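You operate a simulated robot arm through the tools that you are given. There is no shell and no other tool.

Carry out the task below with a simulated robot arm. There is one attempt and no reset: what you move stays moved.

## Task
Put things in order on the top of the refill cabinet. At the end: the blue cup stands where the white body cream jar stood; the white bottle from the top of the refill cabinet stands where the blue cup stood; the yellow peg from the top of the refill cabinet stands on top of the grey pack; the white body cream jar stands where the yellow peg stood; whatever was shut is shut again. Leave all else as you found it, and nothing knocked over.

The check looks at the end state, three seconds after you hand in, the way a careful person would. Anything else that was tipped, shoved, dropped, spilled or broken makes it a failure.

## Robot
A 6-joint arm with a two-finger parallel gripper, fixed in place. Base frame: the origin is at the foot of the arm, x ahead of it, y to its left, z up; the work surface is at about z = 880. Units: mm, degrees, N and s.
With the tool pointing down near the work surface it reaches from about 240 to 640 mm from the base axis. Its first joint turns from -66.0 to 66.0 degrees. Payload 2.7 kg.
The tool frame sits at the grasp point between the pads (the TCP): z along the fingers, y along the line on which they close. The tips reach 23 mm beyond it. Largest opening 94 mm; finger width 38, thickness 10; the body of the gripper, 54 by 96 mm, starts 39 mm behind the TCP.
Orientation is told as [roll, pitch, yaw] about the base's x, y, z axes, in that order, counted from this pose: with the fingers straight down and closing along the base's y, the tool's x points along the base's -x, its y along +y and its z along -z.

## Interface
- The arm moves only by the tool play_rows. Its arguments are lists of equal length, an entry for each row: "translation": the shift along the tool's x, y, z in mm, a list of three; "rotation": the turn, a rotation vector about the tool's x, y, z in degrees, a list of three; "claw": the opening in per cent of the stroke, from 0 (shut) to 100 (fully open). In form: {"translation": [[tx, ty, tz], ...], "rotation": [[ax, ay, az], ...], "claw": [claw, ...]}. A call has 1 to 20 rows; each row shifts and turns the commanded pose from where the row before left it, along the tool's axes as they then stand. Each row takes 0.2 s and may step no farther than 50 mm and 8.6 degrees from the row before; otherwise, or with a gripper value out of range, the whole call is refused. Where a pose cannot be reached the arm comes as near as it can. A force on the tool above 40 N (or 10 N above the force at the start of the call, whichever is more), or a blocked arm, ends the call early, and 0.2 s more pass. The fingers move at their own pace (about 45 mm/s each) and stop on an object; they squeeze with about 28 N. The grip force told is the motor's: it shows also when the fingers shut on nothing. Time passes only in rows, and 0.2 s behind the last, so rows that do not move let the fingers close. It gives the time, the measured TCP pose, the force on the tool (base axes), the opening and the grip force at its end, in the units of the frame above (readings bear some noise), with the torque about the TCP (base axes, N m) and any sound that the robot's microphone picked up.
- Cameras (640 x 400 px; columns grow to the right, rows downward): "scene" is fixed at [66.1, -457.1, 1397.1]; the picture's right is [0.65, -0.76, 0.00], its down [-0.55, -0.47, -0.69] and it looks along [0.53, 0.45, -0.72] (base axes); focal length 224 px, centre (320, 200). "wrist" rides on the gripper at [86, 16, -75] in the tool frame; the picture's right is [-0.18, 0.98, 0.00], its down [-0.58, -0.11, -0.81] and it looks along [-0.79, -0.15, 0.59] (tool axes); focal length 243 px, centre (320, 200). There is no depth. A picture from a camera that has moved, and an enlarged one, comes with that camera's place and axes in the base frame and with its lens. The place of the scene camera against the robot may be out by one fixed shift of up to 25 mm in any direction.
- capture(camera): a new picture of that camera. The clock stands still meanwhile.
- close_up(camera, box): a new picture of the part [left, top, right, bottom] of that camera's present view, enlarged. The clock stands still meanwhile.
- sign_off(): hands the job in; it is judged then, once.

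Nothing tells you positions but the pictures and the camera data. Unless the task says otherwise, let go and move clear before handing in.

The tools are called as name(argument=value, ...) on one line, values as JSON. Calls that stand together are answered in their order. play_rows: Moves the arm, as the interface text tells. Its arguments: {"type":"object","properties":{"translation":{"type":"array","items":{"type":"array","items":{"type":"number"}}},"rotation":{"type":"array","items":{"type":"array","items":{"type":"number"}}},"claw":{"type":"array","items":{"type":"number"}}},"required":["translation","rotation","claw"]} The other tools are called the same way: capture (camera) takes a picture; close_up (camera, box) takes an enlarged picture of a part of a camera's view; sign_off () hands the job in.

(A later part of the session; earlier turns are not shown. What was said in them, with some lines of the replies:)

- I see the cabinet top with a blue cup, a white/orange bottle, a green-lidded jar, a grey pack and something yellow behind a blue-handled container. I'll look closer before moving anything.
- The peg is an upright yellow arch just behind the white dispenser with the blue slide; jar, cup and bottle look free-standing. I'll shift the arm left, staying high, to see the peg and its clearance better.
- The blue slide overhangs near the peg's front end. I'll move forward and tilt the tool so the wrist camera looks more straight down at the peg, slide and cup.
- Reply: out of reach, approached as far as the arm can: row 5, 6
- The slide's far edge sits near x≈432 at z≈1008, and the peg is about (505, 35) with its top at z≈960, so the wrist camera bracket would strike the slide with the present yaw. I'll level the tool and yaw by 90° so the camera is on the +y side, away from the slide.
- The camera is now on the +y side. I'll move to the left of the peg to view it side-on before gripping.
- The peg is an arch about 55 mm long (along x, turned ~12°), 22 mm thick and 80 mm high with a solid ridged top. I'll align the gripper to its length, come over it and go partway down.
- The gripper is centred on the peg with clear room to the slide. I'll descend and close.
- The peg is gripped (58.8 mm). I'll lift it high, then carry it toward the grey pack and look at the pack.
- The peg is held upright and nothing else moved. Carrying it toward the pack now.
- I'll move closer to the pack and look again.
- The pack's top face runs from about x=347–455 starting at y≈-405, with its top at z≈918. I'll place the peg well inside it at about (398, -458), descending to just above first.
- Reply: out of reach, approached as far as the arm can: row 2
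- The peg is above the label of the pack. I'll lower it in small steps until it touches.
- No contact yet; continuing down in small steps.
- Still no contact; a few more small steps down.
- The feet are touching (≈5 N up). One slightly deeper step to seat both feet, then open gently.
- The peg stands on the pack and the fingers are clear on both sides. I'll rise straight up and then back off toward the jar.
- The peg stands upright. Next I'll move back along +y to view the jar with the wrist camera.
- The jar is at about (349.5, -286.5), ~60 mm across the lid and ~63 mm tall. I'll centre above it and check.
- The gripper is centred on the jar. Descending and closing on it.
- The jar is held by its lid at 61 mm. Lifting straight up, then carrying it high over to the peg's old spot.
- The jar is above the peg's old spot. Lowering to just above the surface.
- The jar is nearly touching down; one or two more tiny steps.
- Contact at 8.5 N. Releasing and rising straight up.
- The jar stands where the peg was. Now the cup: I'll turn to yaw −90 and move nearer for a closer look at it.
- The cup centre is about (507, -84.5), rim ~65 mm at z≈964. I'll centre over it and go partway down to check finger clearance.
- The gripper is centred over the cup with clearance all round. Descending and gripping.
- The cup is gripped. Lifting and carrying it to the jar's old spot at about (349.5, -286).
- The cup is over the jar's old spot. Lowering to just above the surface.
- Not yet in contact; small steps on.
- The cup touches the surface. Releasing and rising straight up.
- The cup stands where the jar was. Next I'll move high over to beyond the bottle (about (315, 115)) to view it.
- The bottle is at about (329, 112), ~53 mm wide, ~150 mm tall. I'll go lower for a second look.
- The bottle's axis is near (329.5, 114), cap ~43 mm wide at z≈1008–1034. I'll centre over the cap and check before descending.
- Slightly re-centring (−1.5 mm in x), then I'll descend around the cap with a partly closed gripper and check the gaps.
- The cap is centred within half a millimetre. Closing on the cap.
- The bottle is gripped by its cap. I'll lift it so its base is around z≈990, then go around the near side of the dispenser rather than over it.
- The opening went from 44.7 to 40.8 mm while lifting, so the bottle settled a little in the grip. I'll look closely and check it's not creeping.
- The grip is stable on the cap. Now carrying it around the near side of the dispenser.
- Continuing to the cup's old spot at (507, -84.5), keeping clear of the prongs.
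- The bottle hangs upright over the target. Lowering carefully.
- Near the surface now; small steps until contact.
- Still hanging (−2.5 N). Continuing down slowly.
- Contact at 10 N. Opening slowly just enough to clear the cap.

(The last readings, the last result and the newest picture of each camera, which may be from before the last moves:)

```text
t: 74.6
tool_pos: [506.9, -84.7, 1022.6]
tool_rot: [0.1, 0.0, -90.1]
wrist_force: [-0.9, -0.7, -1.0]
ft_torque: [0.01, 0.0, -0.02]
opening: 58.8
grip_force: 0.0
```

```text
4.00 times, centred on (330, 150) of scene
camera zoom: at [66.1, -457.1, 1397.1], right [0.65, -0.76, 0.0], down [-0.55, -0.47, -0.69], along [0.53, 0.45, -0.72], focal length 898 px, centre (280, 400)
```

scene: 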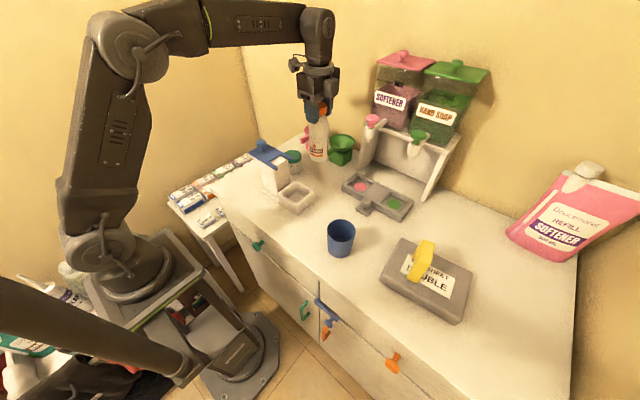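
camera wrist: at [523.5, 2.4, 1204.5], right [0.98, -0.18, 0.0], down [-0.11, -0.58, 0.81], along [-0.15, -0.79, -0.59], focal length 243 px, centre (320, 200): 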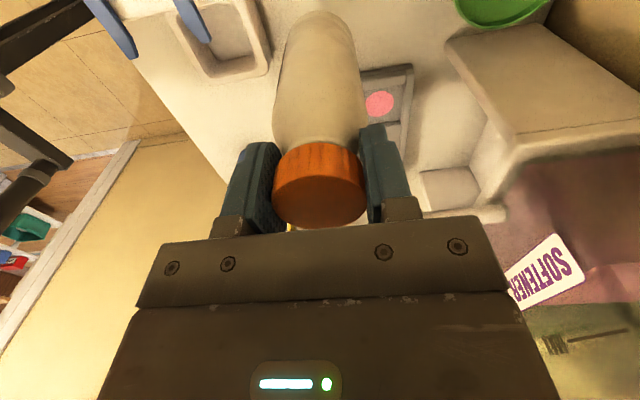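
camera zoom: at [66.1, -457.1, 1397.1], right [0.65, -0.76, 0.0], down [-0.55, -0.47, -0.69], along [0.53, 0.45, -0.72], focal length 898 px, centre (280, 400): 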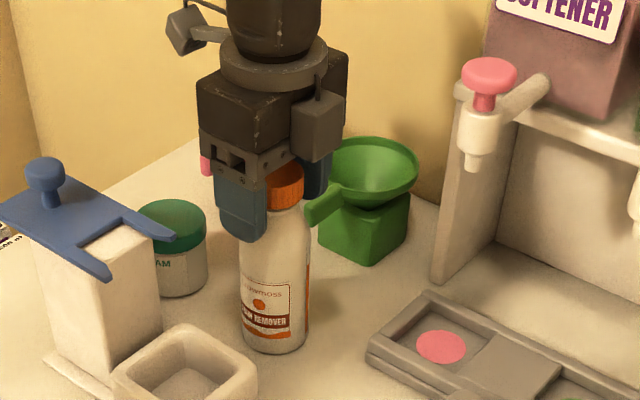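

The bottle stands on its own with the fingers clear. Rising straight up and backing off.

play_rows(translation=[[0, 0, -10], [0, 0, -30], [0, 0, -40], [0, 0, -40], [0, 0, -20], [-30, -30, 0], [-30, -30, 0], [0, -30, 0], [0, 0, 0], [0, 0, 0], [0, 0, 0]], rotation=[[0, 0, 0], [0, 0, 0], [0, 0, 0], [0, 0, 0], [0, 0, 0], [0, 0, 0], [0, 0, 0], [0, 0, 0], [0, 0, 0], [0, 0, 0], [0, 0, 0]], claw=[62, 62, 62, 62, 62, 62, 62, 62, 62, 62, 62])

capture(camera="scene")

close_up(camera="scene", box=[200, 110, 360, 210])

close_up(camera="scene", box=[300, 180, 500, 340])

close_up(camera="scene", box=[200, 220, 440, 380])

```text
t: 77.0
tool_pos: [418.0, -144.3, 1161.0]
tool_rot: [0.1, 0.0, -90.0]
wrist_force: [-0.1, 0.7, 0.2]
ft_torque: [-0.02, 0.03, 0.01]
opening: 58.4
grip_force: 0.0
```

```text
taken
```

scene: 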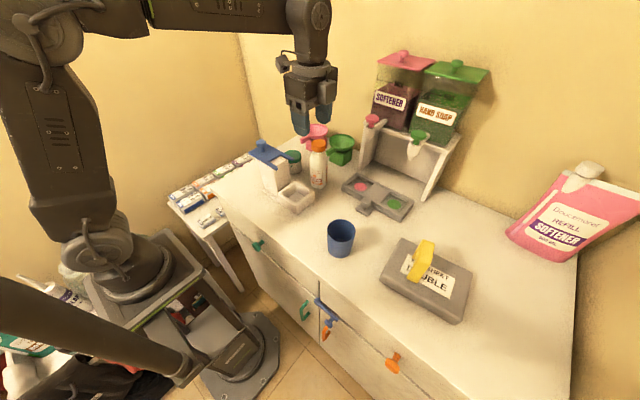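

```text
4.00 times, centred on (280, 160) of scene
camera zoom: at [66.1, -457.1, 1397.1], right [0.65, -0.76, 0.0], down [-0.55, -0.47, -0.69], along [0.53, 0.45, -0.72], focal length 898 px, centre (480, 360)
```

zoom: 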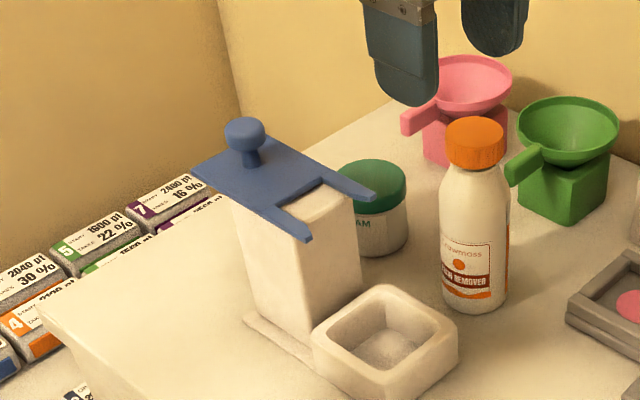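

```text
2.50 times, centred on (400, 260) of scene
camera zoom: at [66.1, -457.1, 1397.1], right [0.65, -0.76, 0.0], down [-0.55, -0.47, -0.69], along [0.53, 0.45, -0.72], focal length 561 px, centre (120, 50)
```

zoom: 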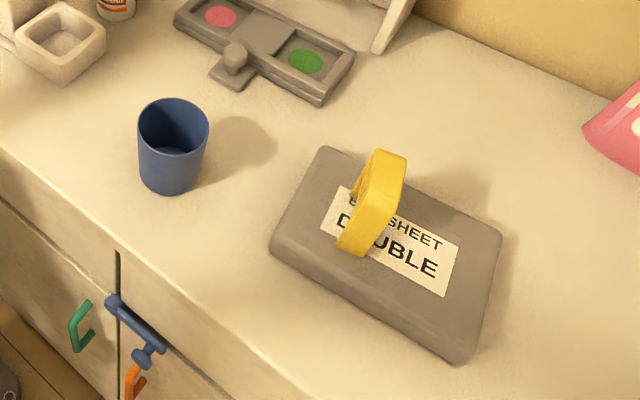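

```text
2.50 times, centred on (320, 300) of scene
camera zoom: at [66.1, -457.1, 1397.1], right [0.65, -0.76, 0.0], down [-0.55, -0.47, -0.69], along [0.53, 0.45, -0.72], focal length 561 px, centre (320, -50)
```

zoom: 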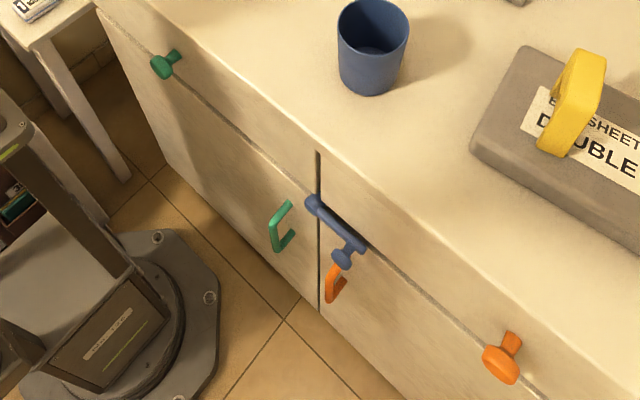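

Everything is in place: the cup is at the jar's old spot, the bottle is at the cup's, the jar is at the peg's, and the peg is upright on the grey pack. The slide, drawers and doors look unchanged, and the arm is clear, so I'm handing in.

sign_off()

```text
The job is handed in.
```

The top of the refill cabinet is in the order you asked for, and I've handed the job in. I don't have the verdict of the check.

- **Yellow peg:** it stands upright on top of the grey pack, well inside the edges.
- **White body cream jar:** it stands where the peg stood, next to the dispenser with the blue slide.
- **Blue cup:** it stands where the jar stood. By the scene camera it is about 5 mm off the jar's exact centre.
- **White bottle:** it stands where the cup stood. It settled about 6 mm in the grip when I lifted it by its cap, but it stayed upright and was set down upright.

I didn't open anything, and the drawers and doors look just as they did at the start. In the last pictures nothing else has moved or fallen, and the arm is clear of everything.
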